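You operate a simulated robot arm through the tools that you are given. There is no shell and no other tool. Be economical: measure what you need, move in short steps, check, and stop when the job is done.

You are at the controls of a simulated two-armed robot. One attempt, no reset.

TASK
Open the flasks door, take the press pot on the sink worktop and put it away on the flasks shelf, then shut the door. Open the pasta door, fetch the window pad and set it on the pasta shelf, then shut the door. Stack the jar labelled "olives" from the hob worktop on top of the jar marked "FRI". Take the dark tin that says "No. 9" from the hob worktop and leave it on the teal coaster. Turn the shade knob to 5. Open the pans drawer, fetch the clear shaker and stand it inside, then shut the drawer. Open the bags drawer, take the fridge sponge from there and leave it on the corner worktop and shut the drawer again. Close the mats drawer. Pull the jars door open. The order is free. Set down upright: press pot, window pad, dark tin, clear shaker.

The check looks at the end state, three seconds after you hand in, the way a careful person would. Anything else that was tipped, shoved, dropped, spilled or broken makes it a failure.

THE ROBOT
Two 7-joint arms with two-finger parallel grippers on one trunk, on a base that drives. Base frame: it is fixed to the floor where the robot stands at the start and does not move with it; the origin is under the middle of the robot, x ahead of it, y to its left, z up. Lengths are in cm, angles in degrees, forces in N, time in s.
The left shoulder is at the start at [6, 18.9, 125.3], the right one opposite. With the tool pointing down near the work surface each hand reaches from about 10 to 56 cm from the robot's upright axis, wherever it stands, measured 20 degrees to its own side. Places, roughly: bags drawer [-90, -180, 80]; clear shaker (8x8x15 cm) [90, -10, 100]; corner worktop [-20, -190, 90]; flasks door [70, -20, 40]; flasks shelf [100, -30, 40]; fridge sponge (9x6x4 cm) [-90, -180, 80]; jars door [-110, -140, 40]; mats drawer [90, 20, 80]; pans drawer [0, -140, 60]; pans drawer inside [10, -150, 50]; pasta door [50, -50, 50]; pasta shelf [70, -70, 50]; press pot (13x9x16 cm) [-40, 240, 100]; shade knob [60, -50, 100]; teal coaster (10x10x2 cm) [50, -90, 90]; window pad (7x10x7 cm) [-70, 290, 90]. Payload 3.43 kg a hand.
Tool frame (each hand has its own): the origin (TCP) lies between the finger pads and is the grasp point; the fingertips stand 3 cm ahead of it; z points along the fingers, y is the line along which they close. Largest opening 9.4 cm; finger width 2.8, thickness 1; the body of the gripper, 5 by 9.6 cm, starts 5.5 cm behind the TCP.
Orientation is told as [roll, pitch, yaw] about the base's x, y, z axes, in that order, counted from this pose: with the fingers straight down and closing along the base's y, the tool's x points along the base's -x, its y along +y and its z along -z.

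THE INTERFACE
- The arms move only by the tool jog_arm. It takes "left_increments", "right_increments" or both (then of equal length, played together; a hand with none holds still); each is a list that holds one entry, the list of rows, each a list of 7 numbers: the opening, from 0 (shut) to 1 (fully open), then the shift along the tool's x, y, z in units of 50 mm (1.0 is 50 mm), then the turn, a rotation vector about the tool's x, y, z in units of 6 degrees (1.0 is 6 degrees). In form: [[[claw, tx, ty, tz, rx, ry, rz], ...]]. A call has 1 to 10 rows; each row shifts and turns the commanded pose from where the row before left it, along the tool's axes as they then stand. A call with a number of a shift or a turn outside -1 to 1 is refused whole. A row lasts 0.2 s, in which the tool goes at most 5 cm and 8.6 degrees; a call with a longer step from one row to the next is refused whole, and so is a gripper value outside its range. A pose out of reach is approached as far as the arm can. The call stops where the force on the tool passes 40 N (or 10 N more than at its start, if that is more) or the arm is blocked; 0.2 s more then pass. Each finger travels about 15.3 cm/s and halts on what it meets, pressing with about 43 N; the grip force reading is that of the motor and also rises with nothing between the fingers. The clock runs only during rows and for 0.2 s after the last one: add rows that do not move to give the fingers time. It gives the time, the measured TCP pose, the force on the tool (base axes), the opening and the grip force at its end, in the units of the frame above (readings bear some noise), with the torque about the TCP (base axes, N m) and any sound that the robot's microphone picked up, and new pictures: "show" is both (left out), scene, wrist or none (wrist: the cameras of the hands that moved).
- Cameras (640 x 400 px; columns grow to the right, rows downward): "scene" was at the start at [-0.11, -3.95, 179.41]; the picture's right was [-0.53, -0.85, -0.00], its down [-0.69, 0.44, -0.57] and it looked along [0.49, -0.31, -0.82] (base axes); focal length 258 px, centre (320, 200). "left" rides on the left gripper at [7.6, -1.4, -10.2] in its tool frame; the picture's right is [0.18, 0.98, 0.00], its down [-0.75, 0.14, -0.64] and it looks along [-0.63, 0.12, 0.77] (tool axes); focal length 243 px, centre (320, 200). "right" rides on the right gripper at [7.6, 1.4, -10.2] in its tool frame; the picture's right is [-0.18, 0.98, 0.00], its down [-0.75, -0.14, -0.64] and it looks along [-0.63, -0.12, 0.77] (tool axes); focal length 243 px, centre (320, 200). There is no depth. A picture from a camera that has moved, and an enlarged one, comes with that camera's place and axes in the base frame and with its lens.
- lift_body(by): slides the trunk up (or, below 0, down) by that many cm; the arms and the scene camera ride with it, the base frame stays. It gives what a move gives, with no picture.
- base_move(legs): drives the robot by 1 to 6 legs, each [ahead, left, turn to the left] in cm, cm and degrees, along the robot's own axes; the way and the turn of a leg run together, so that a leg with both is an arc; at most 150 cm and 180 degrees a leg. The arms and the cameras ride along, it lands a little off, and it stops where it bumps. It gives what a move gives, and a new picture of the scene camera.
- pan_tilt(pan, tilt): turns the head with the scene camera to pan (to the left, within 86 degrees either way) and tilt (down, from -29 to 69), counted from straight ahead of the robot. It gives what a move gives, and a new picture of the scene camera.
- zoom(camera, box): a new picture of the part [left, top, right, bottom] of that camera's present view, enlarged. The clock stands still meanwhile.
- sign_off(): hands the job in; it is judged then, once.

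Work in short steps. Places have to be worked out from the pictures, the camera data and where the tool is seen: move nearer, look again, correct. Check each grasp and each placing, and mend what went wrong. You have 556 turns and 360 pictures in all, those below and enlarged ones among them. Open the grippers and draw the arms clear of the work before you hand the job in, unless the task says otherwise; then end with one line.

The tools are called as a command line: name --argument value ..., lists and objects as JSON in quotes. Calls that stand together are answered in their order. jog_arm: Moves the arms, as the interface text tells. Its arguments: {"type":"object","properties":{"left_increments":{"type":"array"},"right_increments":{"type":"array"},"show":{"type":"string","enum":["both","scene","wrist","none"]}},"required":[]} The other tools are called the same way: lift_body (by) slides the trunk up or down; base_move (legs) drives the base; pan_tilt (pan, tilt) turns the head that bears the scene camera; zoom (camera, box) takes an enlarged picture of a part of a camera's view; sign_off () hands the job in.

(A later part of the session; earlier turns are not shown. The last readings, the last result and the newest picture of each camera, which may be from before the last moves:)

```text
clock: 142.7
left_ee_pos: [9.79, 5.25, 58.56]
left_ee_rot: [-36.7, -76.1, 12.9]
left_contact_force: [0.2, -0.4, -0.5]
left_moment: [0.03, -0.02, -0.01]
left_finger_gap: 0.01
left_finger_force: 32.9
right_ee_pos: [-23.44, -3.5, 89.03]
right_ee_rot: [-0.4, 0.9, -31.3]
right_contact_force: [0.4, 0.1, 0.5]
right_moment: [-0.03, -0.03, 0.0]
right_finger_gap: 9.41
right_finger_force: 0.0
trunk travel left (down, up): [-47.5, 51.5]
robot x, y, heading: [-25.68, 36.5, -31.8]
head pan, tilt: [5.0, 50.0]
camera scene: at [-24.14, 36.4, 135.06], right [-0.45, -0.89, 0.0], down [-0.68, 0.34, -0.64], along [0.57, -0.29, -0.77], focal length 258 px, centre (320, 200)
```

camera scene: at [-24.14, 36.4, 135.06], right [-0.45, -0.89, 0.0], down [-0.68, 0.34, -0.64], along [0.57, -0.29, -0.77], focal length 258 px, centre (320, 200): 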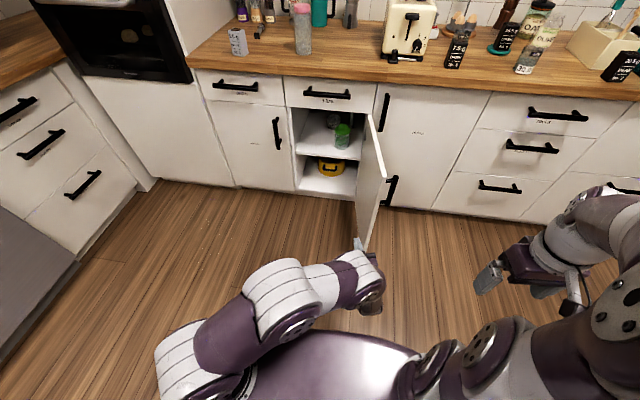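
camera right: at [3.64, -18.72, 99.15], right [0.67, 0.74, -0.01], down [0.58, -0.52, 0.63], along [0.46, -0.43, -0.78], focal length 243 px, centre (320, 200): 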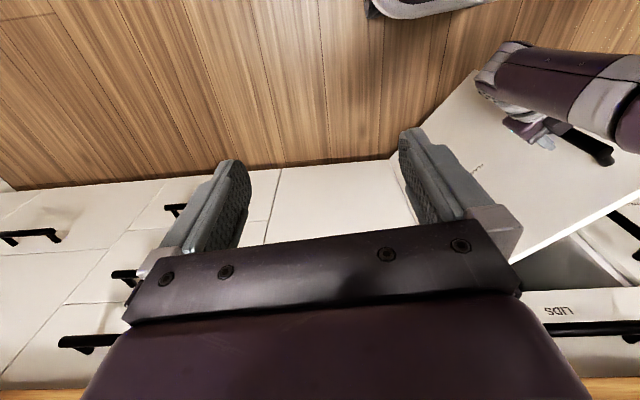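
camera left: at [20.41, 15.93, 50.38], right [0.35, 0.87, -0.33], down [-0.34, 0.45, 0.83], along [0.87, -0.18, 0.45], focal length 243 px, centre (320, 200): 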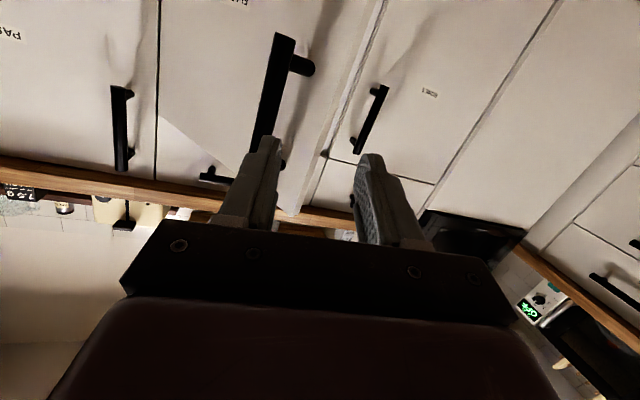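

Flasks door is well open. Now raise the trunk and turn left to face the sink run.

lift_body --by 45

base_move --legs '[[-20, 20, 90]]'

pan_tilt --pan 40 --tilt 30

```text
refused: 45 is not a number from -40 to 40
```

```text
clock: 146.9
left_ee_pos: [-15.33, 85.59, 58.4]
left_ee_rot: [-36.4, -76.0, 102.1]
left_contact_force: [0.7, 0.7, 0.6]
left_moment: [-0.02, 0.02, 0.02]
left_finger_gap: 0.0
left_finger_force: 33.0
right_ee_pos: [-7.33, 52.24, 89.01]
right_ee_rot: [-0.4, 0.9, 58.0]
right_contact_force: [-0.2, 0.4, -0.3]
right_moment: [0.0, 0.02, 0.02]
right_finger_gap: 9.4
right_finger_force: 0.1
trunk travel left (down, up): [-47.5, 51.5]
robot x, y, heading: [-47.41, 50.66, 57.8]
head pan, tilt: [5.0, 50.0]
cut short: leg 1
camera scene: at [-47.36, 52.2, 135.05], right [0.89, -0.46, 0.0], down [-0.35, -0.68, -0.64], along [0.3, 0.57, -0.77], focal length 258 px, centre (320, 200)
```

scene: 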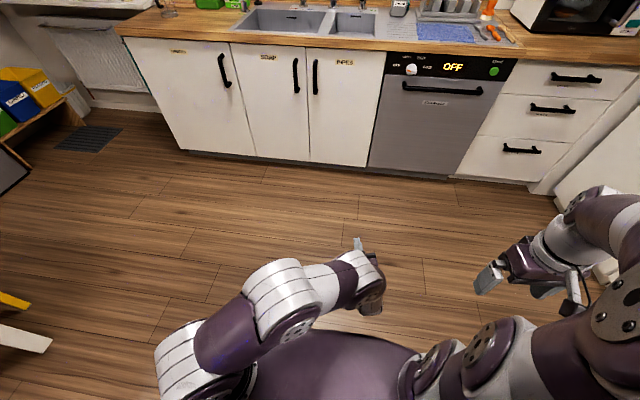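

```text
clock: 147.9
left_ee_pos: [-15.26, 85.57, 58.3]
left_ee_rot: [-36.4, -76.0, 102.1]
left_contact_force: [0.0, -0.6, 0.0]
left_moment: [0.01, -0.02, -0.01]
left_finger_gap: 0.01
left_finger_force: 33.2
right_ee_pos: [-7.09, 52.2, 88.91]
right_ee_rot: [-0.5, 1.0, 57.9]
right_contact_force: [-0.2, -0.9, -0.3]
right_moment: [-0.02, 0.0, 0.01]
right_finger_gap: 9.4
right_finger_force: 0.0
trunk travel left (down, up): [-47.5, 51.5]
robot x, y, heading: [-47.34, 50.25, 57.3]
head pan, tilt: [40.0, 30.0]
camera scene: at [-52.07, 54.33, 138.0], right [0.99, 0.13, 0.0], down [0.06, -0.5, -0.87], along [-0.11, 0.86, -0.5], focal length 258 px, centre (320, 200)
```

scene: 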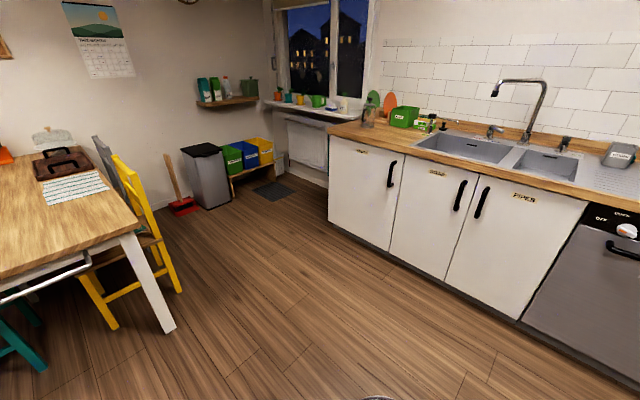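

Way ahead is clear (table stays ~70 cm off). Raise the trunk and drive ahead 85, then left 65.

lift_body --by 40

base_move --legs '[[80, 0, 0], [0, 65, 0]]'

pan_tilt --pan 15 --tilt 45

```text
clock: 151.7
left_ee_pos: [-15.39, 85.68, 98.4]
left_ee_rot: [-36.5, -76.1, 102.2]
left_contact_force: [0.0, -0.7, -0.6]
left_moment: [0.0, -0.01, -0.01]
left_finger_gap: 0.0
left_finger_force: 33.5
right_ee_pos: [-7.2, 52.19, 129.02]
right_ee_rot: [-0.4, 0.9, 58.1]
right_contact_force: [0.0, -0.4, -0.3]
right_moment: [-0.01, 0.0, 0.01]
right_finger_gap: 9.38
right_finger_force: 0.1
trunk travel left (down, up): [-87.5, 11.5]
robot x, y, heading: [-47.32, 50.33, 57.7]
head pan, tilt: [40.0, 30.0]
```

```text
clock: 159.3
left_ee_pos: [-27.01, 188.88, 98.47]
left_ee_rot: [-36.3, -76.0, 102.3]
left_contact_force: [-0.1, 0.7, -0.3]
left_moment: [0.01, -0.01, 0.01]
left_finger_gap: 0.01
left_finger_force: 32.8
right_ee_pos: [-18.77, 155.48, 128.98]
right_ee_rot: [-0.3, 0.9, 58.2]
right_contact_force: [0.2, 0.6, 0.2]
right_moment: [-0.01, 0.02, -0.02]
right_finger_gap: 9.4
right_finger_force: 0.0
trunk travel left (down, up): [-87.5, 11.5]
robot x, y, heading: [-59.3, 153.67, 57.8]
head pan, tilt: [40.0, 30.0]
camera scene: at [-63.66, 157.42, 178.01], right [0.99, 0.13, 0.0], down [0.07, -0.5, -0.87], along [-0.12, 0.86, -0.5], focal length 258 px, centre (320, 200)
```

scene: 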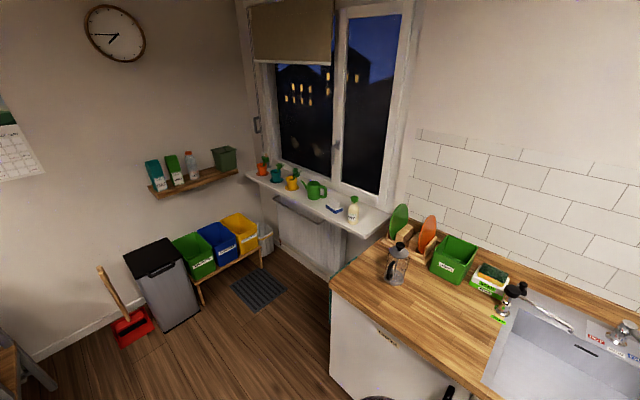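

```text
clock: 160.2
left_ee_pos: [-27.01, 188.93, 98.37]
left_ee_rot: [-36.4, -76.1, 102.2]
left_contact_force: [0.2, -0.3, 0.4]
left_moment: [-0.02, -0.01, 0.0]
left_finger_gap: 0.0
left_finger_force: 32.7
right_ee_pos: [-18.75, 155.49, 128.9]
right_ee_rot: [-0.5, 1.0, 58.1]
right_contact_force: [0.5, 0.4, -0.4]
right_moment: [-0.01, -0.03, -0.02]
right_finger_gap: 9.4
right_finger_force: 0.0
trunk travel left (down, up): [-87.5, 11.5]
robot x, y, heading: [-59.05, 153.56, 57.9]
head pan, tilt: [15.0, 45.0]
camera scene: at [-60.1, 156.26, 175.75], right [0.96, -0.3, 0.0], down [-0.21, -0.68, -0.71], along [0.21, 0.68, -0.71], focal length 258 px, centre (320, 200)
```

scene: 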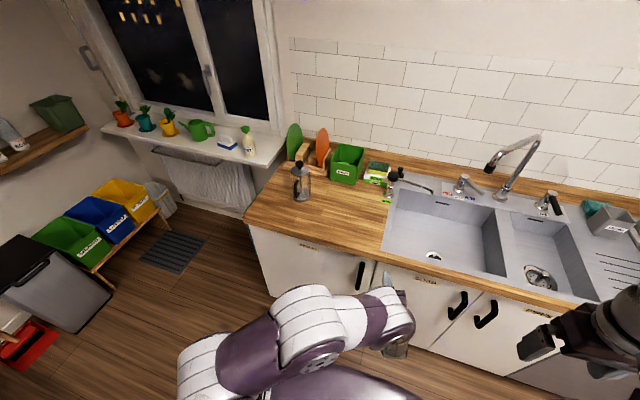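

Pot ≈(F 183, L 165), pad ≈(F 221, L 226) in a frame facing the sink. Zoom for details.

zoom --camera "scene" --box '[200, 100, 360, 220]'

zoom --camera "scene" --box '[200, 125, 264, 165]'

```text
3.33 times, centred on (280, 160) of scene
camera zoom: at [-60.1, 156.26, 175.75], right [0.96, -0.3, 0.0], down [-0.21, -0.68, -0.71], along [0.21, 0.68, -0.71], focal length 859 px, centre (453, 333)
```

zoom: 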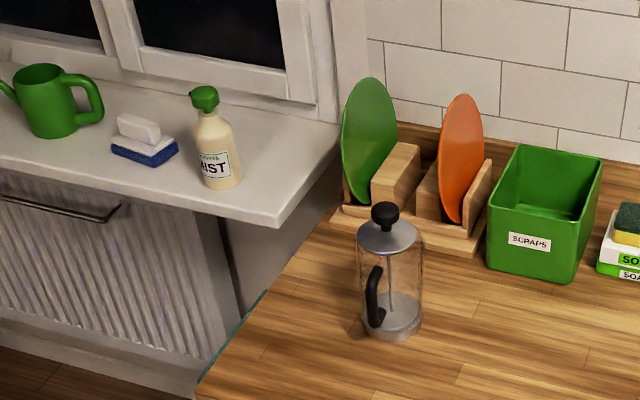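

```text
10.00 times, centred on (232, 145) of scene
camera zoom: at [-60.1, 156.26, 175.75], right [0.96, -0.3, 0.0], down [-0.21, -0.68, -0.71], along [0.21, 0.68, -0.71], focal length 2578 px, centre (1200, 750)
```

zoom: 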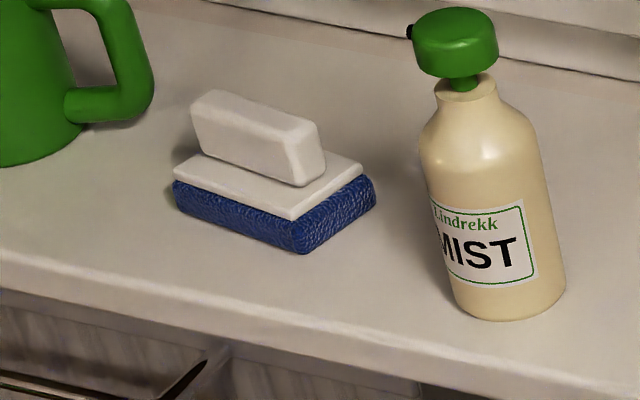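

The pad is a blue scrubber with a white grip; the pot has a knob on top. Plan: grip the pot's knob with a level left hand (lets the pot hang upright). First fix the left hand's roll/yaw and raise it.

jog_arm --left_increments '[[[0.6, -0.8, 0, 0, -0.165, 0, 0.775], [0.6, -0.8, 0, 0, -0.165, 0, 0.775], [0.6, -0.8, 0, 0, -0.165, 0, 0.775], [0.6, -0.4, 0, 0, -0.165, 0, 0.775], [0.6, 0, 0, 0, 0.5, 0, 0.1], [0.6, 0, 0, 0, 0.5, 0, 0.1]]]' --show "none"

base_move --legs '[[17, 16, 0]]'

jog_arm --left_increments '[[[0.6, 0, 0, 0, 0, 0, 0]]]' --show "wrist"

```text
clock: 161.6
left_ee_pos: [-26.34, 191.57, 112.08]
left_ee_rot: [41.3, -73.5, 20.7]
left_contact_force: [0.1, 0.1, 0.3]
left_moment: [-0.04, 0.05, -0.02]
left_finger_gap: 5.63
left_finger_force: 0.1
right_ee_pos: [-18.79, 155.38, 128.96]
right_ee_rot: [-0.5, 0.9, 58.2]
right_contact_force: [0.1, -0.9, -0.6]
right_moment: [0.0, 0.01, -0.01]
right_finger_gap: 9.41
right_finger_force: 0.0
trunk travel left (down, up): [-87.5, 11.5]
robot x, y, heading: [-59.43, 153.61, 57.9]
head pan, tilt: [15.0, 45.0]
```

```text
clock: 163.3
left_ee_pos: [-30.56, 214.37, 112.01]
left_ee_rot: [41.4, -73.6, 20.2]
left_contact_force: [-0.9, 0.6, 1.0]
left_moment: [0.01, -0.03, 0.0]
left_finger_gap: 5.64
left_finger_force: 0.0
right_ee_pos: [-23.08, 178.4, 128.96]
right_ee_rot: [-0.3, 0.8, 57.9]
right_contact_force: [0.2, -0.6, 0.2]
right_moment: [0.0, 0.0, 0.03]
right_finger_gap: 9.4
right_finger_force: 0.1
trunk travel left (down, up): [-87.5, 11.5]
robot x, y, heading: [-63.43, 176.45, 57.5]
head pan, tilt: [15.0, 45.0]
camera scene: at [-64.37, 179.12, 175.75], right [0.95, -0.3, 0.0], down [-0.21, -0.67, -0.71], along [0.21, 0.68, -0.71], focal length 258 px, centre (320, 200)
```

scene: 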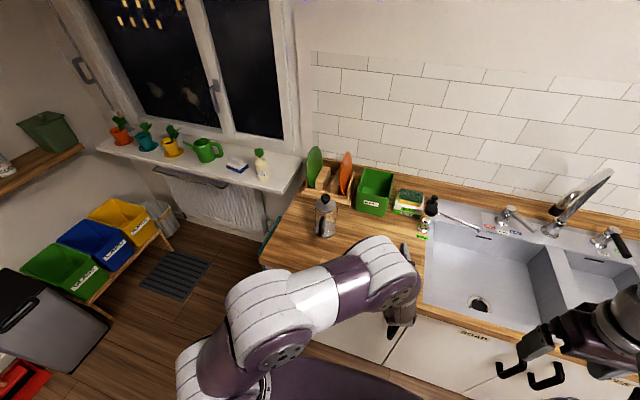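

```text
clock: 163.7
left_ee_pos: [-30.65, 214.42, 111.92]
left_ee_rot: [41.5, -73.6, 20.3]
left_contact_force: [0.5, 0.1, -1.2]
left_moment: [0.03, 0.0, 0.02]
left_finger_gap: 5.64
left_finger_force: 0.0
right_ee_pos: [-23.11, 178.21, 128.97]
right_ee_rot: [-0.3, 0.8, 58.0]
right_contact_force: [0.0, -0.3, -0.1]
right_moment: [0.01, 0.0, 0.0]
right_finger_gap: 9.42
right_finger_force: 0.1
trunk travel left (down, up): [-87.5, 11.5]
robot x, y, heading: [-63.17, 176.57, 57.6]
head pan, tilt: [15.0, 45.0]
camera left: at [-35.88, 204.07, 106.65], right [-0.89, 0.46, 0.01], down [-0.21, -0.42, 0.89], along [0.41, 0.79, 0.47], focal length 243 px, centre (320, 200)
```

left: 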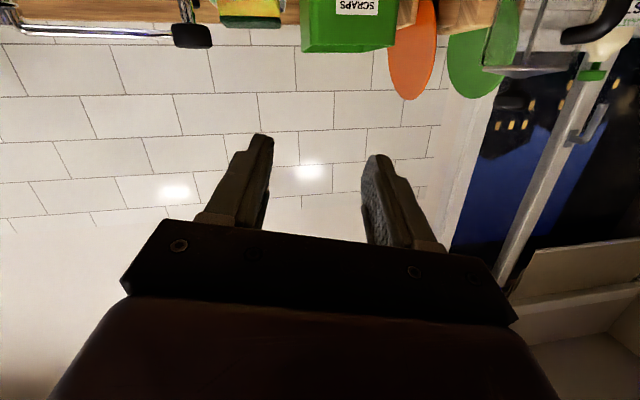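

Orientation is level now. Zoom on the pot for knob location.

zoom --camera "scene" --box '[285, 185, 365, 245]'

```text
6.67 times, centred on (325, 215) of scene
camera zoom: at [-64.37, 179.09, 175.75], right [0.95, -0.3, 0.0], down [-0.21, -0.67, -0.71], along [0.21, 0.68, -0.71], focal length 1719 px, centre (287, 100)
```

zoom: 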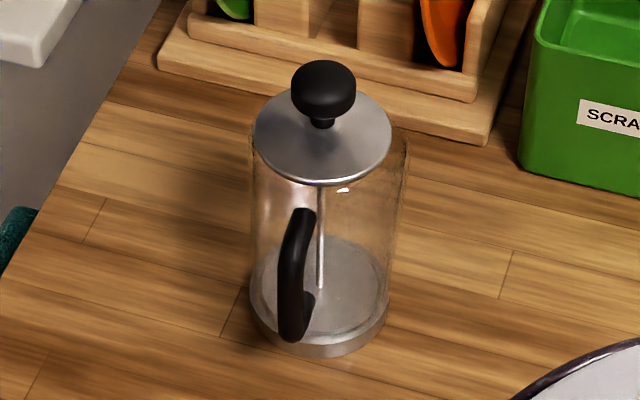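

Move the hand ~22 cm left to line up with the pot (still short of it), and look.

jog_arm --left_increments '[[[0.6, 0, 0.85, 0, 0, 0, 0], [0.6, 0, 0.85, 0, 0, 0, 0], [0.6, 0, 0.85, 0, 0, 0, 0], [0.6, 0, 0.85, 0, 0, 0, 0], [0.6, 0, 0.85, 0, 0, 0, 0]]]' --show "wrist"

```text
clock: 164.9
left_ee_pos: [-48.79, 224.77, 116.18]
left_ee_rot: [41.1, -73.7, 20.6]
left_contact_force: [-0.9, 0.0, -0.7]
left_moment: [-0.01, 0.0, -0.02]
left_finger_gap: 5.65
left_finger_force: 0.0
right_ee_pos: [-23.19, 178.4, 128.97]
right_ee_rot: [-0.4, 0.9, 58.0]
right_contact_force: [0.5, -0.4, -0.1]
right_moment: [0.0, 0.02, 0.01]
right_finger_gap: 9.4
right_finger_force: 0.0
trunk travel left (down, up): [-87.5, 11.5]
robot x, y, heading: [-63.12, 176.69, 57.4]
head pan, tilt: [15.0, 45.0]
camera left: at [-54.11, 214.53, 110.74], right [-0.89, 0.46, 0.01], down [-0.21, -0.42, 0.89], along [0.41, 0.79, 0.47], focal length 243 px, centre (320, 200)
```

left: 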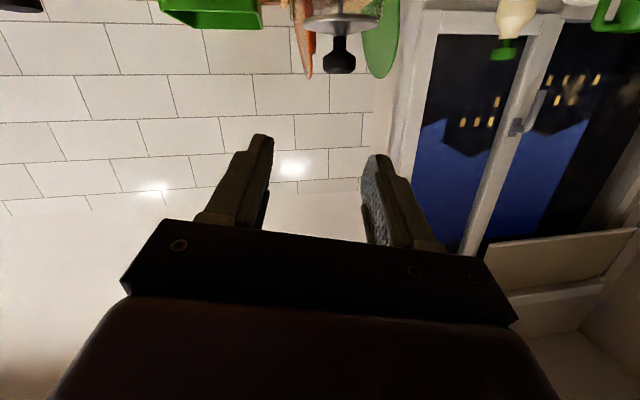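

Knob triangulated at (F 183.5, L 164.3, z 109.1). Level the closing axis (−11° roll), then approach partway.

jog_arm --left_increments '[[[0.6, 0, 0, 0, 0, 0, -0.93], [0.6, 0, 0, 0, 0, 0, -0.93], [0.6, 0.4, 0.3, 0.3, 0, 0, 0], [0.6, 0.4, 0.3, 0.6, 0, 0, 0], [0.6, 0.1, 0.1, 0.7, 0, 0, 0], [0.6, 0, 0, 0, 0, 0, 0]]]' --show "wrist"

```text
clock: 166.3
left_ee_pos: [-48.93, 232.59, 109.9]
left_ee_rot: [-0.8, -77.8, 63.7]
left_contact_force: [0.3, 1.0, -0.7]
left_moment: [-0.02, 0.02, 0.0]
left_finger_gap: 5.66
left_finger_force: 0.2
right_ee_pos: [-23.1, 178.25, 128.98]
right_ee_rot: [-0.3, 0.9, 58.0]
right_contact_force: [-0.5, 0.0, -0.5]
right_moment: [0.04, -0.01, 0.0]
right_finger_gap: 9.4
right_finger_force: 0.0
trunk travel left (down, up): [-87.5, 11.5]
robot x, y, heading: [-63.18, 177.07, 57.5]
head pan, tilt: [15.0, 45.0]
camera left: at [-52.79, 221.68, 104.58], right [-0.89, 0.41, -0.18], down [-0.34, -0.35, 0.87], along [0.29, 0.84, 0.45], focal length 243 px, centre (320, 200)
```

left: 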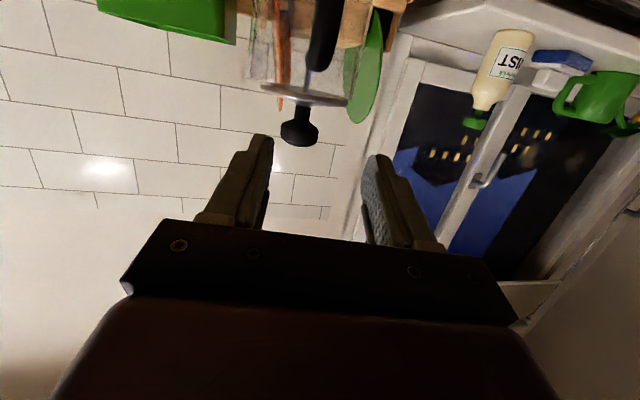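

Knob confirmed (L 164.3, z 109.8). Advance 11.7 cm onto it.

jog_arm --left_increments '[[[0.6, -0.17, -0.1, 0.75, 0, 0, 0], [0.6, -0.17, -0.1, 0.75, 0, 0, 0], [0.6, -0.17, -0.1, 0.75, 0, 0, 0], [0.6, 0, 0, 0, 0, 0, 0]]]' --show "wrist"

zoom --camera "scene" --box '[265, 170, 385, 260]'

```text
clock: 167.3
left_ee_pos: [-42.09, 242.04, 109.98]
left_ee_rot: [-0.9, -77.7, 63.8]
left_contact_force: [-0.1, -1.0, 0.5]
left_moment: [-0.03, 0.0, 0.02]
left_finger_gap: 5.66
left_finger_force: 0.0
right_ee_pos: [-23.06, 178.32, 129.04]
right_ee_rot: [-0.5, 0.9, 58.1]
right_contact_force: [0.1, 0.4, 0.2]
right_moment: [-0.01, 0.0, -0.01]
right_finger_gap: 9.42
right_finger_force: 0.1
trunk travel left (down, up): [-87.5, 11.5]
robot x, y, heading: [-63.5, 176.57, 57.3]
head pan, tilt: [15.0, 45.0]
camera left: at [-46.07, 231.13, 104.77], right [-0.89, 0.41, -0.18], down [-0.34, -0.35, 0.87], along [0.29, 0.84, 0.45], focal length 243 px, centre (320, 200)
```

left: 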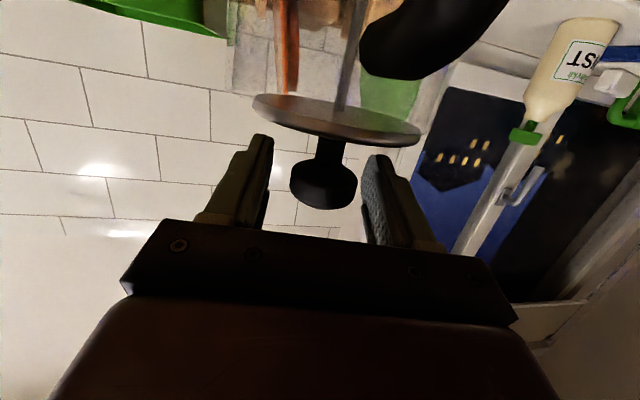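

```text
4.44 times, centred on (325, 215) of scene
camera zoom: at [-64.43, 179.24, 175.75], right [0.95, -0.3, 0.0], down [-0.21, -0.67, -0.71], along [0.21, 0.67, -0.71], focal length 1146 px, centre (298, 133)
```

zoom: 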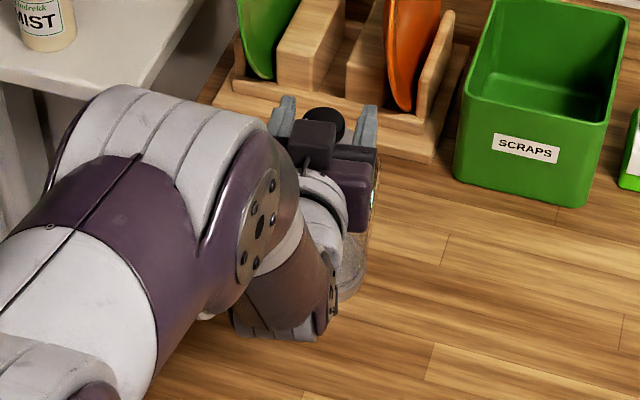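

Knob exactly at the TCP. Close and lift.

jog_arm --left_increments '[[[0.45, 0, 0, 0, 0, 0, 0], [0.3, 0, 0, 0, 0, 0, 0], [0.15, 0, 0, 0, 0, 0, 0], [0.15, 0, 0, 0, 0, 0, 0], [0.15, -0.2, 0, 0, 0, 0, 0], [0.15, -0.4, 0, -0.08, 0, 0, 0]]]' --show "both"

```text
clock: 168.7
left_ee_pos: [-42.26, 242.16, 113.05]
left_ee_rot: [-0.6, -77.6, 63.6]
left_contact_force: [-0.1, -0.7, -5.9]
left_moment: [0.01, -0.01, 0.0]
left_finger_gap: 3.73
left_finger_force: 43.0
right_ee_pos: [-23.23, 178.34, 129.05]
right_ee_rot: [-0.4, 0.9, 57.9]
right_contact_force: [0.1, -0.4, 0.0]
right_moment: [-0.02, 0.03, 0.0]
right_finger_gap: 9.41
right_finger_force: 0.0
trunk travel left (down, up): [-87.5, 11.5]
robot x, y, heading: [-63.3, 176.72, 57.5]
head pan, tilt: [15.0, 45.0]
camera scene: at [-64.44, 179.24, 175.74], right [0.95, -0.3, 0.0], down [-0.21, -0.67, -0.71], along [0.21, 0.67, -0.71], focal length 258 px, centre (320, 200)
camera left: at [-46.07, 231.19, 107.77], right [-0.89, 0.41, -0.18], down [-0.34, -0.35, 0.87], along [0.3, 0.84, 0.45], focal length 243 px, centre (320, 200)
```

scene: 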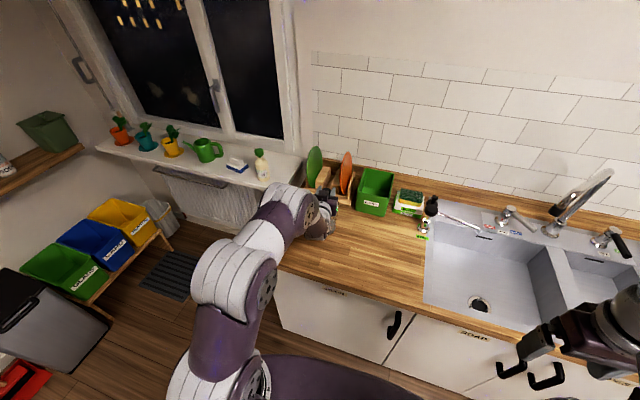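
left: 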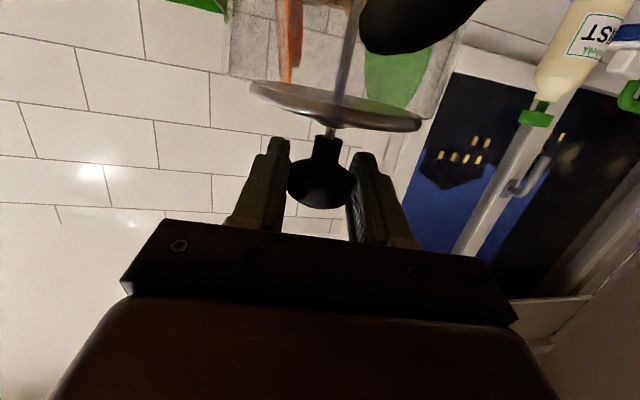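

The rod seems to slide out of the lid (plunger). Lift 2 cm more and check whether the pot body follows.

jog_arm --left_increments '[[[0.15, -0.2, 0, -0.04, 0, 0, 0], [0.15, -0.2, 0, -0.04, 0, 0, 0]]]' --show "wrist"

zoom --camera "scene" --box '[265, 170, 385, 260]'

```text
clock: 169.3
left_ee_pos: [-42.04, 242.29, 115.06]
left_ee_rot: [-0.8, -77.7, 63.7]
left_contact_force: [0.8, -0.6, -5.2]
left_moment: [-0.03, 0.02, -0.01]
left_finger_gap: 3.78
left_finger_force: 42.9
right_ee_pos: [-23.0, 178.33, 128.96]
right_ee_rot: [-0.4, 1.0, 58.0]
right_contact_force: [0.2, 0.1, 0.1]
right_moment: [-0.01, 0.03, 0.02]
right_finger_gap: 9.43
right_finger_force: 0.0
trunk travel left (down, up): [-87.5, 11.5]
robot x, y, heading: [-63.38, 176.92, 57.6]
head pan, tilt: [15.0, 45.0]
camera left: at [-46.04, 231.27, 109.85], right [-0.89, 0.41, -0.18], down [-0.34, -0.35, 0.87], along [0.29, 0.84, 0.45], focal length 243 px, centre (320, 200)
```

left: 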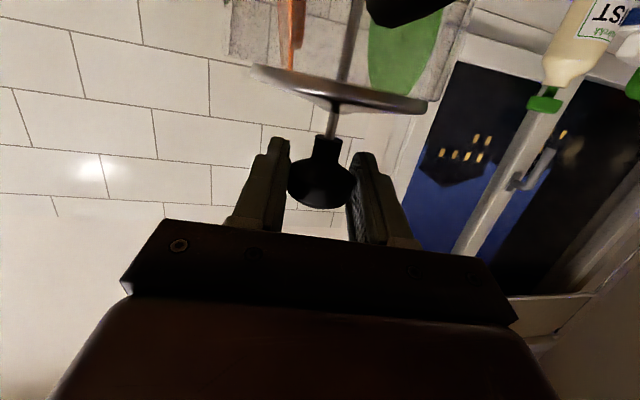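

```text
4.44 times, centred on (325, 215) of scene
camera zoom: at [-64.42, 179.28, 175.74], right [0.95, -0.3, 0.0], down [-0.21, -0.67, -0.71], along [0.21, 0.67, -0.71], focal length 1146 px, centre (298, 133)
```

zoom: 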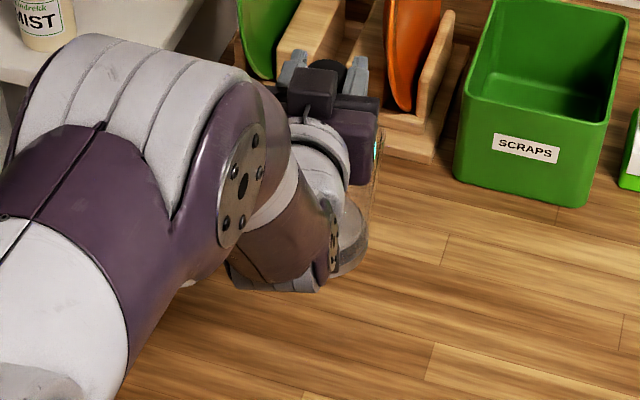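

The plunger slides, so the knob is no good. Lower it back down, release and grasp the handle instead.

jog_arm --left_increments '[[[0.15, 0.3, 0, 0.06, 0, 0, 0], [0.15, 0.3, 0, 0.06, 0, 0, 0], [0.15, 0.3, 0, 0.06, 0, 0, 0], [0.15, 0.1, 0, 0.0, 0, 0, 0], [0.4, 0, 0, 0, 0, 0, 0], [0.6, 0, 0, 0, 0, 0, 0]]]' --show "wrist"

```text
clock: 170.7
left_ee_pos: [-42.21, 242.01, 109.81]
left_ee_rot: [-0.7, -77.7, 63.7]
left_contact_force: [0.7, -0.2, 0.5]
left_moment: [-0.06, -0.02, -0.01]
left_finger_gap: 5.64
left_finger_force: 0.0
right_ee_pos: [-23.15, 178.36, 128.95]
right_ee_rot: [-0.5, 1.1, 58.0]
right_contact_force: [-0.2, -0.8, 0.8]
right_moment: [-0.02, -0.02, 0.02]
right_finger_gap: 9.4
right_finger_force: 0.0
trunk travel left (down, up): [-87.5, 11.5]
robot x, y, heading: [-63.13, 176.62, 57.3]
head pan, tilt: [15.0, 45.0]
camera left: at [-46.06, 231.06, 104.63], right [-0.89, 0.41, -0.18], down [-0.34, -0.35, 0.87], along [0.3, 0.84, 0.45], focal length 243 px, centre (320, 200)
```

left: 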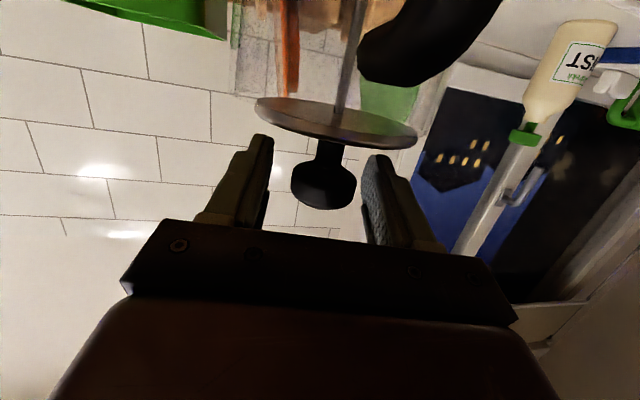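

Plunger is back down. Back straight out 15 cm and view the handle.

jog_arm --left_increments '[[[0.6, 0.17, 0.1, -0.75, 0, 0, 0], [0.6, 0.17, 0.1, -0.75, 0, 0, 0], [0.6, 0.17, 0.1, -0.75, 0, 0, 0], [0.6, 0.0, 0, -0.75, 0, 0, 0], [0.5, 0, 0, 0, 0, 0.9, 0], [0.5, 0, 0, 0, 0, 0.9, 0], [0.5, 0, 0, 0, 0, 0.9, 0]]]' --show "wrist"

zoom --camera "scene" --box '[285, 185, 365, 245]'

```text
clock: 172.3
left_ee_pos: [-50.5, 229.07, 110.72]
left_ee_rot: [-0.3, -61.5, 63.3]
left_contact_force: [0.3, 0.4, 0.5]
left_moment: [-0.02, 0.03, 0.02]
left_finger_gap: 4.7
left_finger_force: 0.1
right_ee_pos: [-23.25, 178.45, 129.0]
right_ee_rot: [-0.4, 0.9, 57.9]
right_contact_force: [-0.5, 0.2, -0.3]
right_moment: [0.0, 0.03, 0.0]
right_finger_gap: 9.41
right_finger_force: 0.2
trunk travel left (down, up): [-87.5, 11.5]
robot x, y, heading: [-63.63, 176.74, 57.5]
head pan, tilt: [15.0, 45.0]
camera left: at [-54.82, 217.37, 108.92], right [-0.92, 0.37, -0.16], down [-0.22, -0.12, 0.97], along [0.34, 0.92, 0.19], focal length 243 px, centre (320, 200)
```

left: 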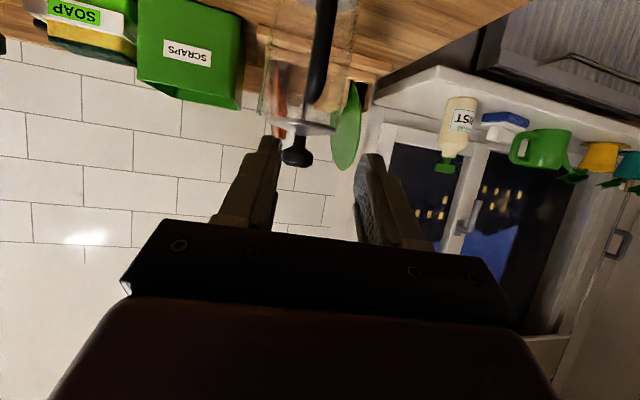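

```text
6.67 times, centred on (325, 215) of scene
camera zoom: at [-64.44, 179.19, 175.74], right [0.95, -0.3, 0.0], down [-0.21, -0.67, -0.71], along [0.21, 0.67, -0.71], focal length 1719 px, centre (287, 100)
```

zoom: 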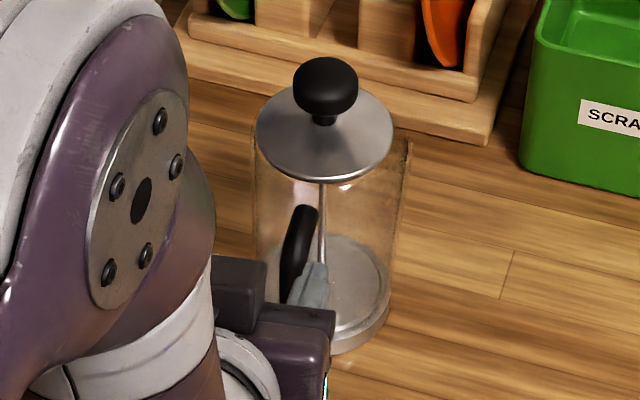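

Handle strap ≈(F 176, L 164.3, z 95–105). Move the fingers to straddle it.

jog_arm --left_increments '[[[0.5, 0.3, -0.045, 0.8, 0, 0, 0], [0.5, 0.3, -0.045, 0.8, 0, 0, 0], [0.5, 0, 0, 0, 0, 0, 0]]]' --show "wrist"

```text
clock: 173.1
left_ee_pos: [-47.23, 233.8, 104.25]
left_ee_rot: [-0.4, -61.6, 63.2]
left_contact_force: [0.9, 0.4, 0.0]
left_moment: [-0.04, -0.01, 0.02]
left_finger_gap: 4.69
left_finger_force: 0.1
right_ee_pos: [-23.27, 178.22, 128.97]
right_ee_rot: [-0.4, 0.9, 58.0]
right_contact_force: [-0.7, 0.2, -0.1]
right_moment: [0.01, -0.01, -0.04]
right_finger_gap: 9.41
right_finger_force: 0.1
trunk travel left (down, up): [-87.5, 11.5]
robot x, y, heading: [-63.46, 176.72, 57.4]
head pan, tilt: [15.0, 45.0]
camera left: at [-51.65, 222.02, 102.34], right [-0.91, 0.37, -0.16], down [-0.22, -0.12, 0.97], along [0.34, 0.92, 0.19], focal length 243 px, centre (320, 200)
```

left: 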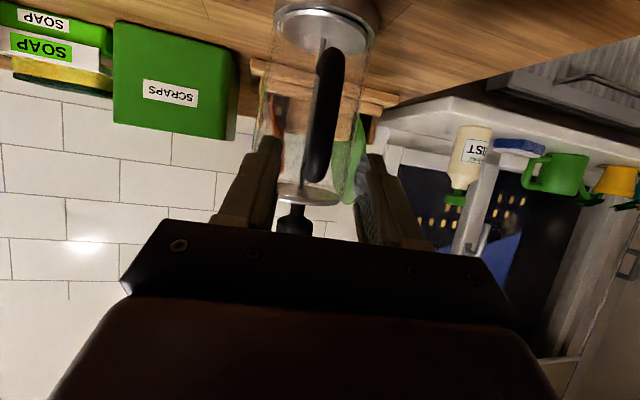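

Good alignment. One more step (2.8 cm ahead, 3.8 cm down), then check.

jog_arm --left_increments '[[[0.5, 0.2, 0.01, 0.42, 0, 0, 0], [0.5, 0.2, 0.01, 0.42, 0, 0, 0], [0.5, 0, 0, 0, 0, 0, 0]]]' --show "wrist"

```text
clock: 173.9
left_ee_pos: [-46.26, 236.43, 100.42]
left_ee_rot: [-0.4, -61.5, 63.4]
left_contact_force: [-0.1, -0.1, 0.5]
left_moment: [0.0, -0.02, 0.0]
left_finger_gap: 4.68
left_finger_force: 0.0
right_ee_pos: [-23.19, 178.35, 129.02]
right_ee_rot: [-0.5, 0.9, 58.0]
right_contact_force: [-0.5, -0.5, -0.2]
right_moment: [0.01, 0.0, 0.03]
right_finger_gap: 9.38
right_finger_force: 0.0
trunk travel left (down, up): [-87.5, 11.5]
robot x, y, heading: [-63.18, 176.68, 57.5]
head pan, tilt: [15.0, 45.0]
camera left: at [-50.56, 224.65, 98.61], right [-0.92, 0.37, -0.17], down [-0.22, -0.12, 0.97], along [0.34, 0.92, 0.19], focal length 243 px, centre (320, 200)
```

left: 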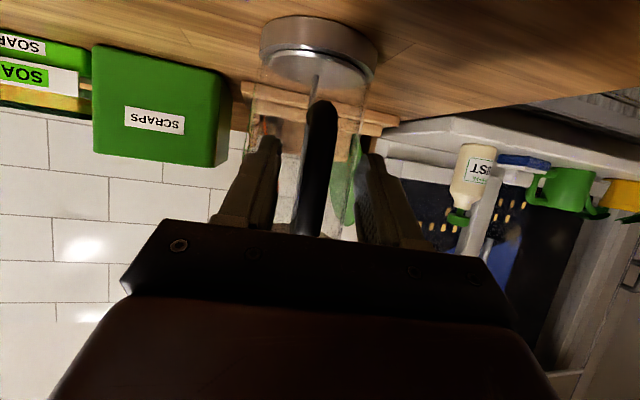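

Strap is between the pads. Close and check.

jog_arm --left_increments '[[[0.4, 0, 0, 0, 0, 0, 0], [0.25, 0, 0, 0, 0, 0, 0], [0.1, 0, 0, 0, 0, 0, 0], [0, 0, 0, 0, 0, 0, 0], [0, 0, 0, 0, 0, 0, 0]]]' --show "none"

jog_arm --left_increments '[[[0, -0.18, 0, -0.1, 0, 0, 0], [0, -0.26, 0, -0.14, 0, 0, 0], [0, -0.26, 0, -0.14, 0, 0, 0]]]' --show "both"

```text
clock: 175.1
left_ee_pos: [-46.16, 236.53, 100.46]
left_ee_rot: [-0.4, -61.6, 63.3]
left_contact_force: [-0.4, -0.2, 0.1]
left_moment: [0.05, -0.02, 0.03]
left_finger_gap: 1.84
left_finger_force: 43.3
right_ee_pos: [-23.12, 178.38, 129.06]
right_ee_rot: [-0.4, 0.9, 57.9]
right_contact_force: [0.2, 0.6, 1.2]
right_moment: [0.0, 0.0, 0.0]
right_finger_gap: 9.41
right_finger_force: 0.0
trunk travel left (down, up): [-87.5, 11.5]
robot x, y, heading: [-63.18, 176.49, 57.4]
head pan, tilt: [15.0, 45.0]
```

```text
clock: 175.9
left_ee_pos: [-46.3, 236.45, 104.42]
left_ee_rot: [-0.4, -61.4, 63.3]
left_contact_force: [0.3, -0.7, -5.9]
left_moment: [-0.33, 0.17, 0.03]
left_finger_gap: 1.87
left_finger_force: 43.3
right_ee_pos: [-23.11, 178.46, 128.97]
right_ee_rot: [-0.4, 1.1, 58.0]
right_contact_force: [-0.1, -0.6, 0.9]
right_moment: [-0.01, -0.01, 0.04]
right_finger_gap: 9.39
right_finger_force: 0.1
trunk travel left (down, up): [-87.5, 11.5]
robot x, y, heading: [-63.52, 176.54, 57.6]
head pan, tilt: [15.0, 45.0]
camera scene: at [-64.39, 179.35, 175.74], right [0.95, -0.3, 0.0], down [-0.21, -0.67, -0.71], along [0.21, 0.67, -0.71], focal length 258 px, centre (320, 200)
camera left: at [-50.68, 224.7, 102.57], right [-0.92, 0.37, -0.16], down [-0.22, -0.12, 0.97], along [0.34, 0.92, 0.19], focal length 243 px, centre (320, 200)
```

scene: 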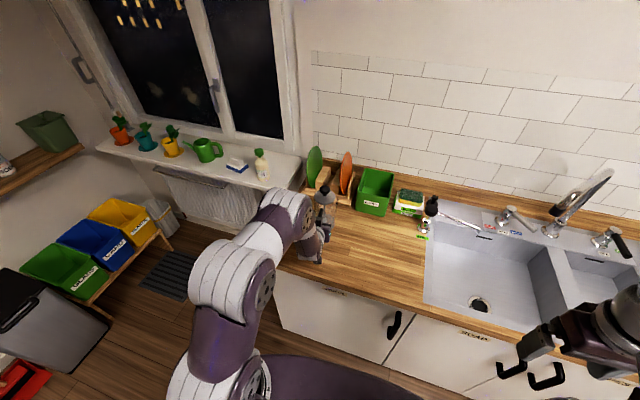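
left: 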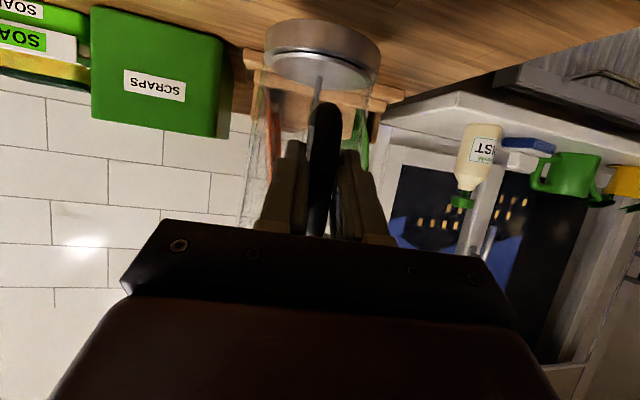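

Pot lifted by the handle (5.9 N), steady. Raise 10 cm more, back off from the counter, go right, and turn to the front cabinets.

jog_arm --left_increments '[[[0, -0.6, 0, -0.33, 0, 0, 0], [0, -0.6, 0, -0.33, 0, 0, 0], [0, -0.6, 0, -0.33, 0, 0, 0]]]' --show "none"

base_move --legs '[[-28, 0, 0], [0, -75, 0]]'

base_move --legs '[[-30, 0, -45], [0, 0, -45]]'

```text
clock: 176.7
left_ee_pos: [-46.29, 236.43, 114.8]
left_ee_rot: [-0.5, -61.4, 63.4]
left_contact_force: [-1.1, -0.6, -4.9]
left_moment: [-0.34, 0.22, 0.01]
left_finger_gap: 1.86
left_finger_force: 43.1
right_ee_pos: [-23.15, 178.38, 128.99]
right_ee_rot: [-0.4, 0.9, 58.0]
right_contact_force: [-0.1, -0.1, -0.3]
right_moment: [0.02, -0.01, -0.01]
right_finger_gap: 9.39
right_finger_force: 0.0
trunk travel left (down, up): [-87.5, 11.5]
robot x, y, heading: [-63.38, 176.67, 57.6]
head pan, tilt: [15.0, 45.0]
```

```text
clock: 182.3
left_ee_pos: [0.94, 173.5, 114.71]
left_ee_rot: [-0.4, -61.5, 64.1]
left_contact_force: [-0.3, -0.3, -5.3]
left_moment: [-0.38, 0.22, 0.0]
left_finger_gap: 1.87
left_finger_force: 42.8
right_ee_pos: [24.64, 115.68, 128.95]
right_ee_rot: [-0.4, 1.1, 58.6]
right_contact_force: [0.4, -0.2, -0.3]
right_moment: [0.0, -0.01, -0.03]
right_finger_gap: 9.37
right_finger_force: 0.1
trunk travel left (down, up): [-87.5, 11.5]
robot x, y, heading: [-15.91, 113.15, 57.9]
head pan, tilt: [15.0, 45.0]
camera scene: at [-16.7, 116.17, 175.74], right [0.96, -0.29, 0.0], down [-0.21, -0.68, -0.71], along [0.21, 0.68, -0.71], focal length 258 px, centre (320, 200)
```

scene: 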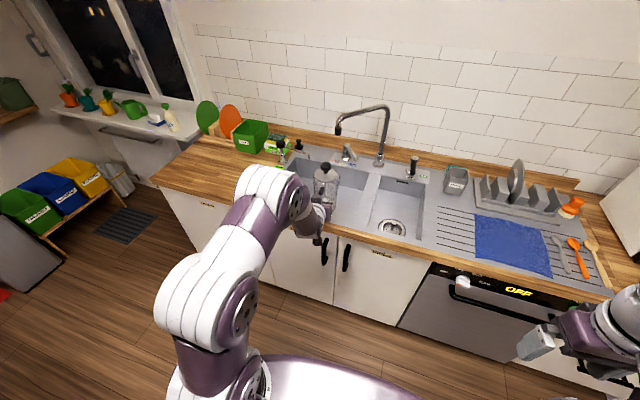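

```text
clock: 186.8
left_ee_pos: [20.15, 79.72, 114.63]
left_ee_rot: [-0.4, -61.6, -26.3]
left_contact_force: [0.6, 0.3, -5.0]
left_moment: [0.25, 0.32, 0.02]
left_finger_gap: 1.87
left_finger_force: 43.2
right_ee_pos: [-37.82, 56.15, 128.98]
right_ee_rot: [-0.4, 1.0, -31.5]
right_contact_force: [-0.5, 0.4, -0.3]
right_moment: [0.0, -0.04, 0.0]
right_finger_gap: 9.4
right_finger_force: 0.1
trunk travel left (down, up): [-87.5, 11.5]
robot x, y, heading: [-40.15, 96.23, -31.9]
head pan, tilt: [15.0, 45.0]
camera scene: at [-37.37, 97.09, 175.74], right [-0.29, -0.96, 0.0], down [-0.68, 0.21, -0.71], along [0.68, -0.21, -0.71], focal length 258 px, centre (320, 200)
```

scene: 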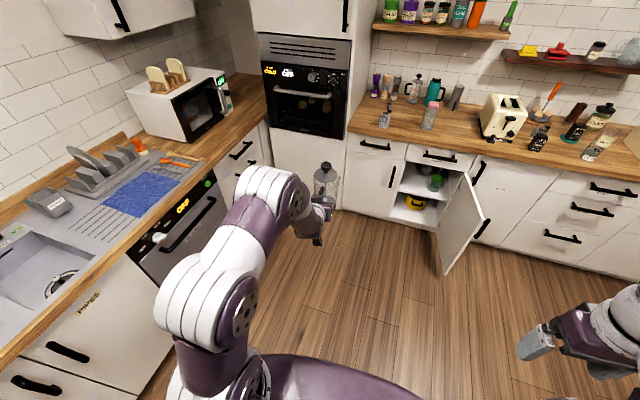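

Drive to in front of the open flasks cabinet, then lower the trunk.

base_move --legs '[[0, -49, 0], [65, 0, 0]]'

lift_body --by -40

pan_tilt --pan 15 --tilt 40

```text
clock: 193.0
left_ee_pos: [49.89, 2.98, 114.71]
left_ee_rot: [-0.5, -61.5, -26.1]
left_contact_force: [-0.8, -0.2, -5.5]
left_moment: [0.2, 0.35, -0.01]
left_finger_gap: 1.86
left_finger_force: 43.0
right_ee_pos: [-7.81, -20.61, 128.96]
right_ee_rot: [-0.4, 1.0, -31.4]
right_contact_force: [-0.1, -0.9, -0.1]
right_moment: [-0.02, 0.02, 0.0]
right_finger_gap: 9.4
right_finger_force: 0.1
trunk travel left (down, up): [-87.5, 11.5]
robot x, y, heading: [-9.76, 19.42, -32.0]
head pan, tilt: [15.0, 45.0]
camera scene: at [-7.52, 20.29, 175.74], right [-0.29, -0.96, 0.0], down [-0.68, 0.21, -0.71], along [0.68, -0.21, -0.71], focal length 258 px, centre (320, 200)
```

scene: 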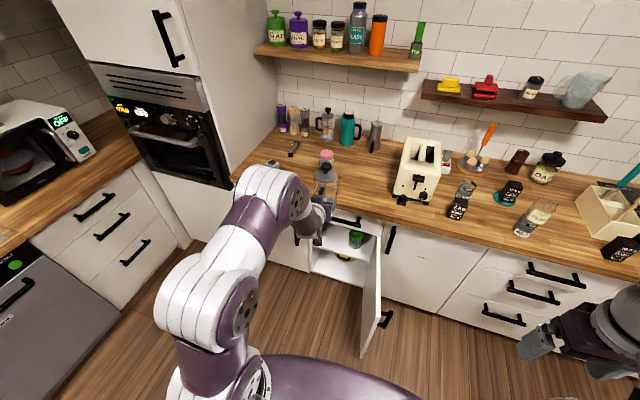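

```text
clock: 196.8
left_ee_pos: [49.86, 2.97, 74.68]
left_ee_rot: [-0.5, -61.6, -26.2]
left_contact_force: [0.1, 1.1, -5.7]
left_moment: [0.23, 0.34, 0.03]
left_finger_gap: 1.86
left_finger_force: 43.1
right_ee_pos: [-7.85, -20.56, 88.85]
right_ee_rot: [-0.4, 1.0, -31.4]
right_contact_force: [-1.2, 0.4, 0.6]
right_moment: [-0.03, 0.0, 0.0]
right_finger_gap: 9.41
right_finger_force: 0.1
trunk travel left (down, up): [-47.5, 51.5]
robot x, y, heading: [-10.12, 19.34, -32.2]
head pan, tilt: [15.0, 45.0]
```

```text
clock: 197.5
left_ee_pos: [49.99, 2.91, 74.79]
left_ee_rot: [-0.4, -61.4, -26.1]
left_contact_force: [0.0, -0.3, -5.6]
left_moment: [0.21, 0.35, 0.0]
left_finger_gap: 1.86
left_finger_force: 43.3
right_ee_pos: [-7.89, -20.62, 88.91]
right_ee_rot: [-0.4, 1.0, -31.4]
right_contact_force: [-0.3, -0.2, 0.3]
right_moment: [0.0, 0.02, 0.01]
right_finger_gap: 9.37
right_finger_force: 0.1
trunk travel left (down, up): [-47.5, 51.5]
robot x, y, heading: [-9.86, 19.83, -31.9]
head pan, tilt: [15.0, 40.0]
camera scene: at [-7.1, 20.14, 136.46], right [-0.29, -0.96, 0.0], down [-0.62, 0.19, -0.77], along [0.73, -0.22, -0.64], focal length 258 px, centre (320, 200)
```

scene: 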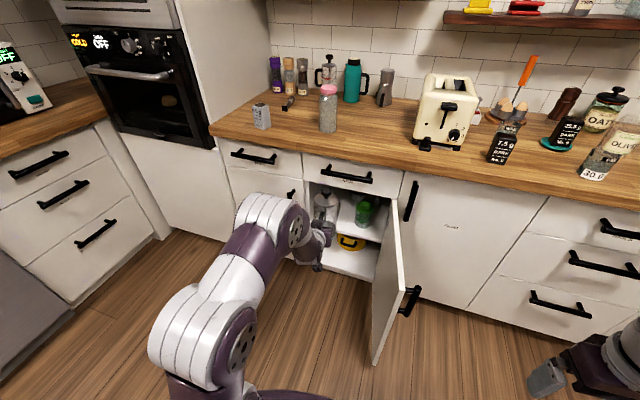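

Pot axis is at K(48,28.7). Zoom to measure the shelf height.

zoom --camera "scene" --box '[270, 160, 430, 280]'

```text
3.33 times, centred on (350, 220) of scene
camera zoom: at [-7.1, 20.14, 136.46], right [-0.29, -0.96, 0.0], down [-0.62, 0.19, -0.77], along [0.73, -0.22, -0.64], focal length 859 px, centre (220, 133)
```

zoom: 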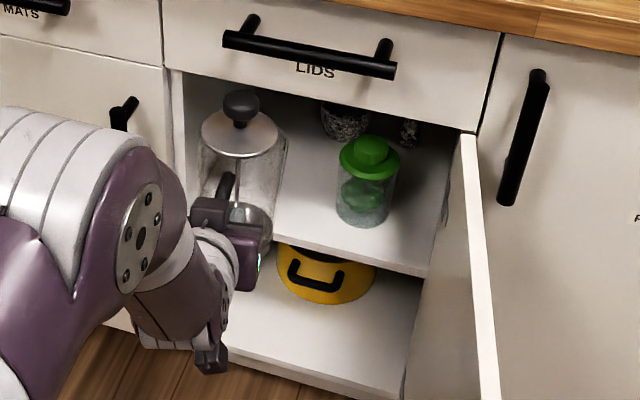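

Opening: Y' 5–43, top z≈69.6, shelf z≈39.5; green flask at (81.5,16). To keep the chassis off the open door, I'll shift the base left while moving the arm right, then lower 21.5 cm.

jog_arm --left_increments '[[[0, 0, -0.7, 0, 0, 0, 0], [0, 0, -0.7, 0, 0, 0, 0], [0, 0, -0.7, 0, 0, 0, 0], [0, 0, -0.5, 0, 0, 0, 0]]]' --show "none"

base_move --legs '[[0, 14, 0]]'

lift_body --by -21.5

```text
clock: 198.5
left_ee_pos: [44.02, -8.59, 74.72]
left_ee_rot: [-0.3, -61.4, -26.3]
left_contact_force: [0.1, 0.1, -6.1]
left_moment: [0.22, 0.37, 0.02]
left_finger_gap: 1.88
left_finger_force: 42.9
right_ee_pos: [-7.81, -20.63, 88.98]
right_ee_rot: [-0.3, 1.0, -31.4]
right_contact_force: [0.5, 0.4, 0.0]
right_moment: [-0.01, 0.01, 0.0]
right_finger_gap: 9.4
right_finger_force: 0.1
trunk travel left (down, up): [-47.5, 51.5]
robot x, y, heading: [-9.68, 19.68, -32.0]
head pan, tilt: [15.0, 40.0]
```

```text
clock: 199.8
left_ee_pos: [51.6, 3.44, 74.63]
left_ee_rot: [-0.5, -61.3, -25.9]
left_contact_force: [-1.1, -0.8, -5.1]
left_moment: [0.24, 0.36, -0.02]
left_finger_gap: 1.84
left_finger_force: 43.1
right_ee_pos: [-0.34, -8.65, 89.06]
right_ee_rot: [-0.4, 1.0, -31.4]
right_contact_force: [0.1, -1.2, 0.4]
right_moment: [0.0, 0.03, 0.02]
right_finger_gap: 9.39
right_finger_force: 0.0
trunk travel left (down, up): [-47.5, 51.5]
robot x, y, heading: [-2.65, 31.56, -32.1]
head pan, tilt: [15.0, 40.0]
camera scene: at [0.43, 32.23, 136.47], right [-0.29, -0.96, 0.0], down [-0.62, 0.19, -0.77], along [0.73, -0.22, -0.64], focal length 258 px, centre (320, 200)
```

scene: 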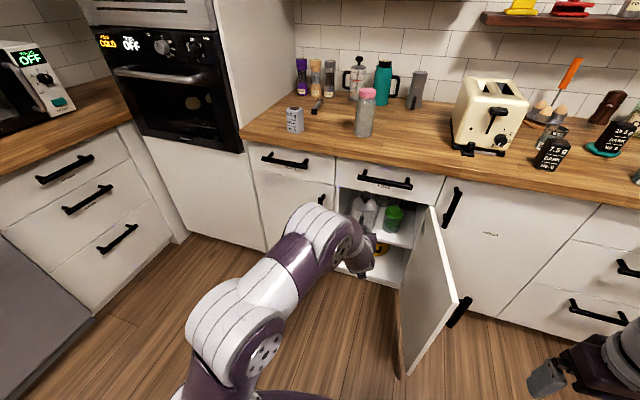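

```text
clock: 202.1
left_ee_pos: [51.5, 3.37, 53.13]
left_ee_rot: [-0.4, -61.4, -26.2]
left_contact_force: [-0.5, 0.6, -4.8]
left_moment: [0.21, 0.35, 0.05]
left_finger_gap: 1.85
left_finger_force: 43.0
right_ee_pos: [-0.48, -8.67, 67.5]
right_ee_rot: [-0.4, 1.0, -31.4]
right_contact_force: [0.3, -0.7, 0.1]
right_moment: [0.02, -0.04, -0.02]
right_finger_gap: 9.43
right_finger_force: 0.0
trunk travel left (down, up): [-26.0, 73.0]
robot x, y, heading: [-2.6, 31.51, -32.1]
head pan, tilt: [15.0, 40.0]
```

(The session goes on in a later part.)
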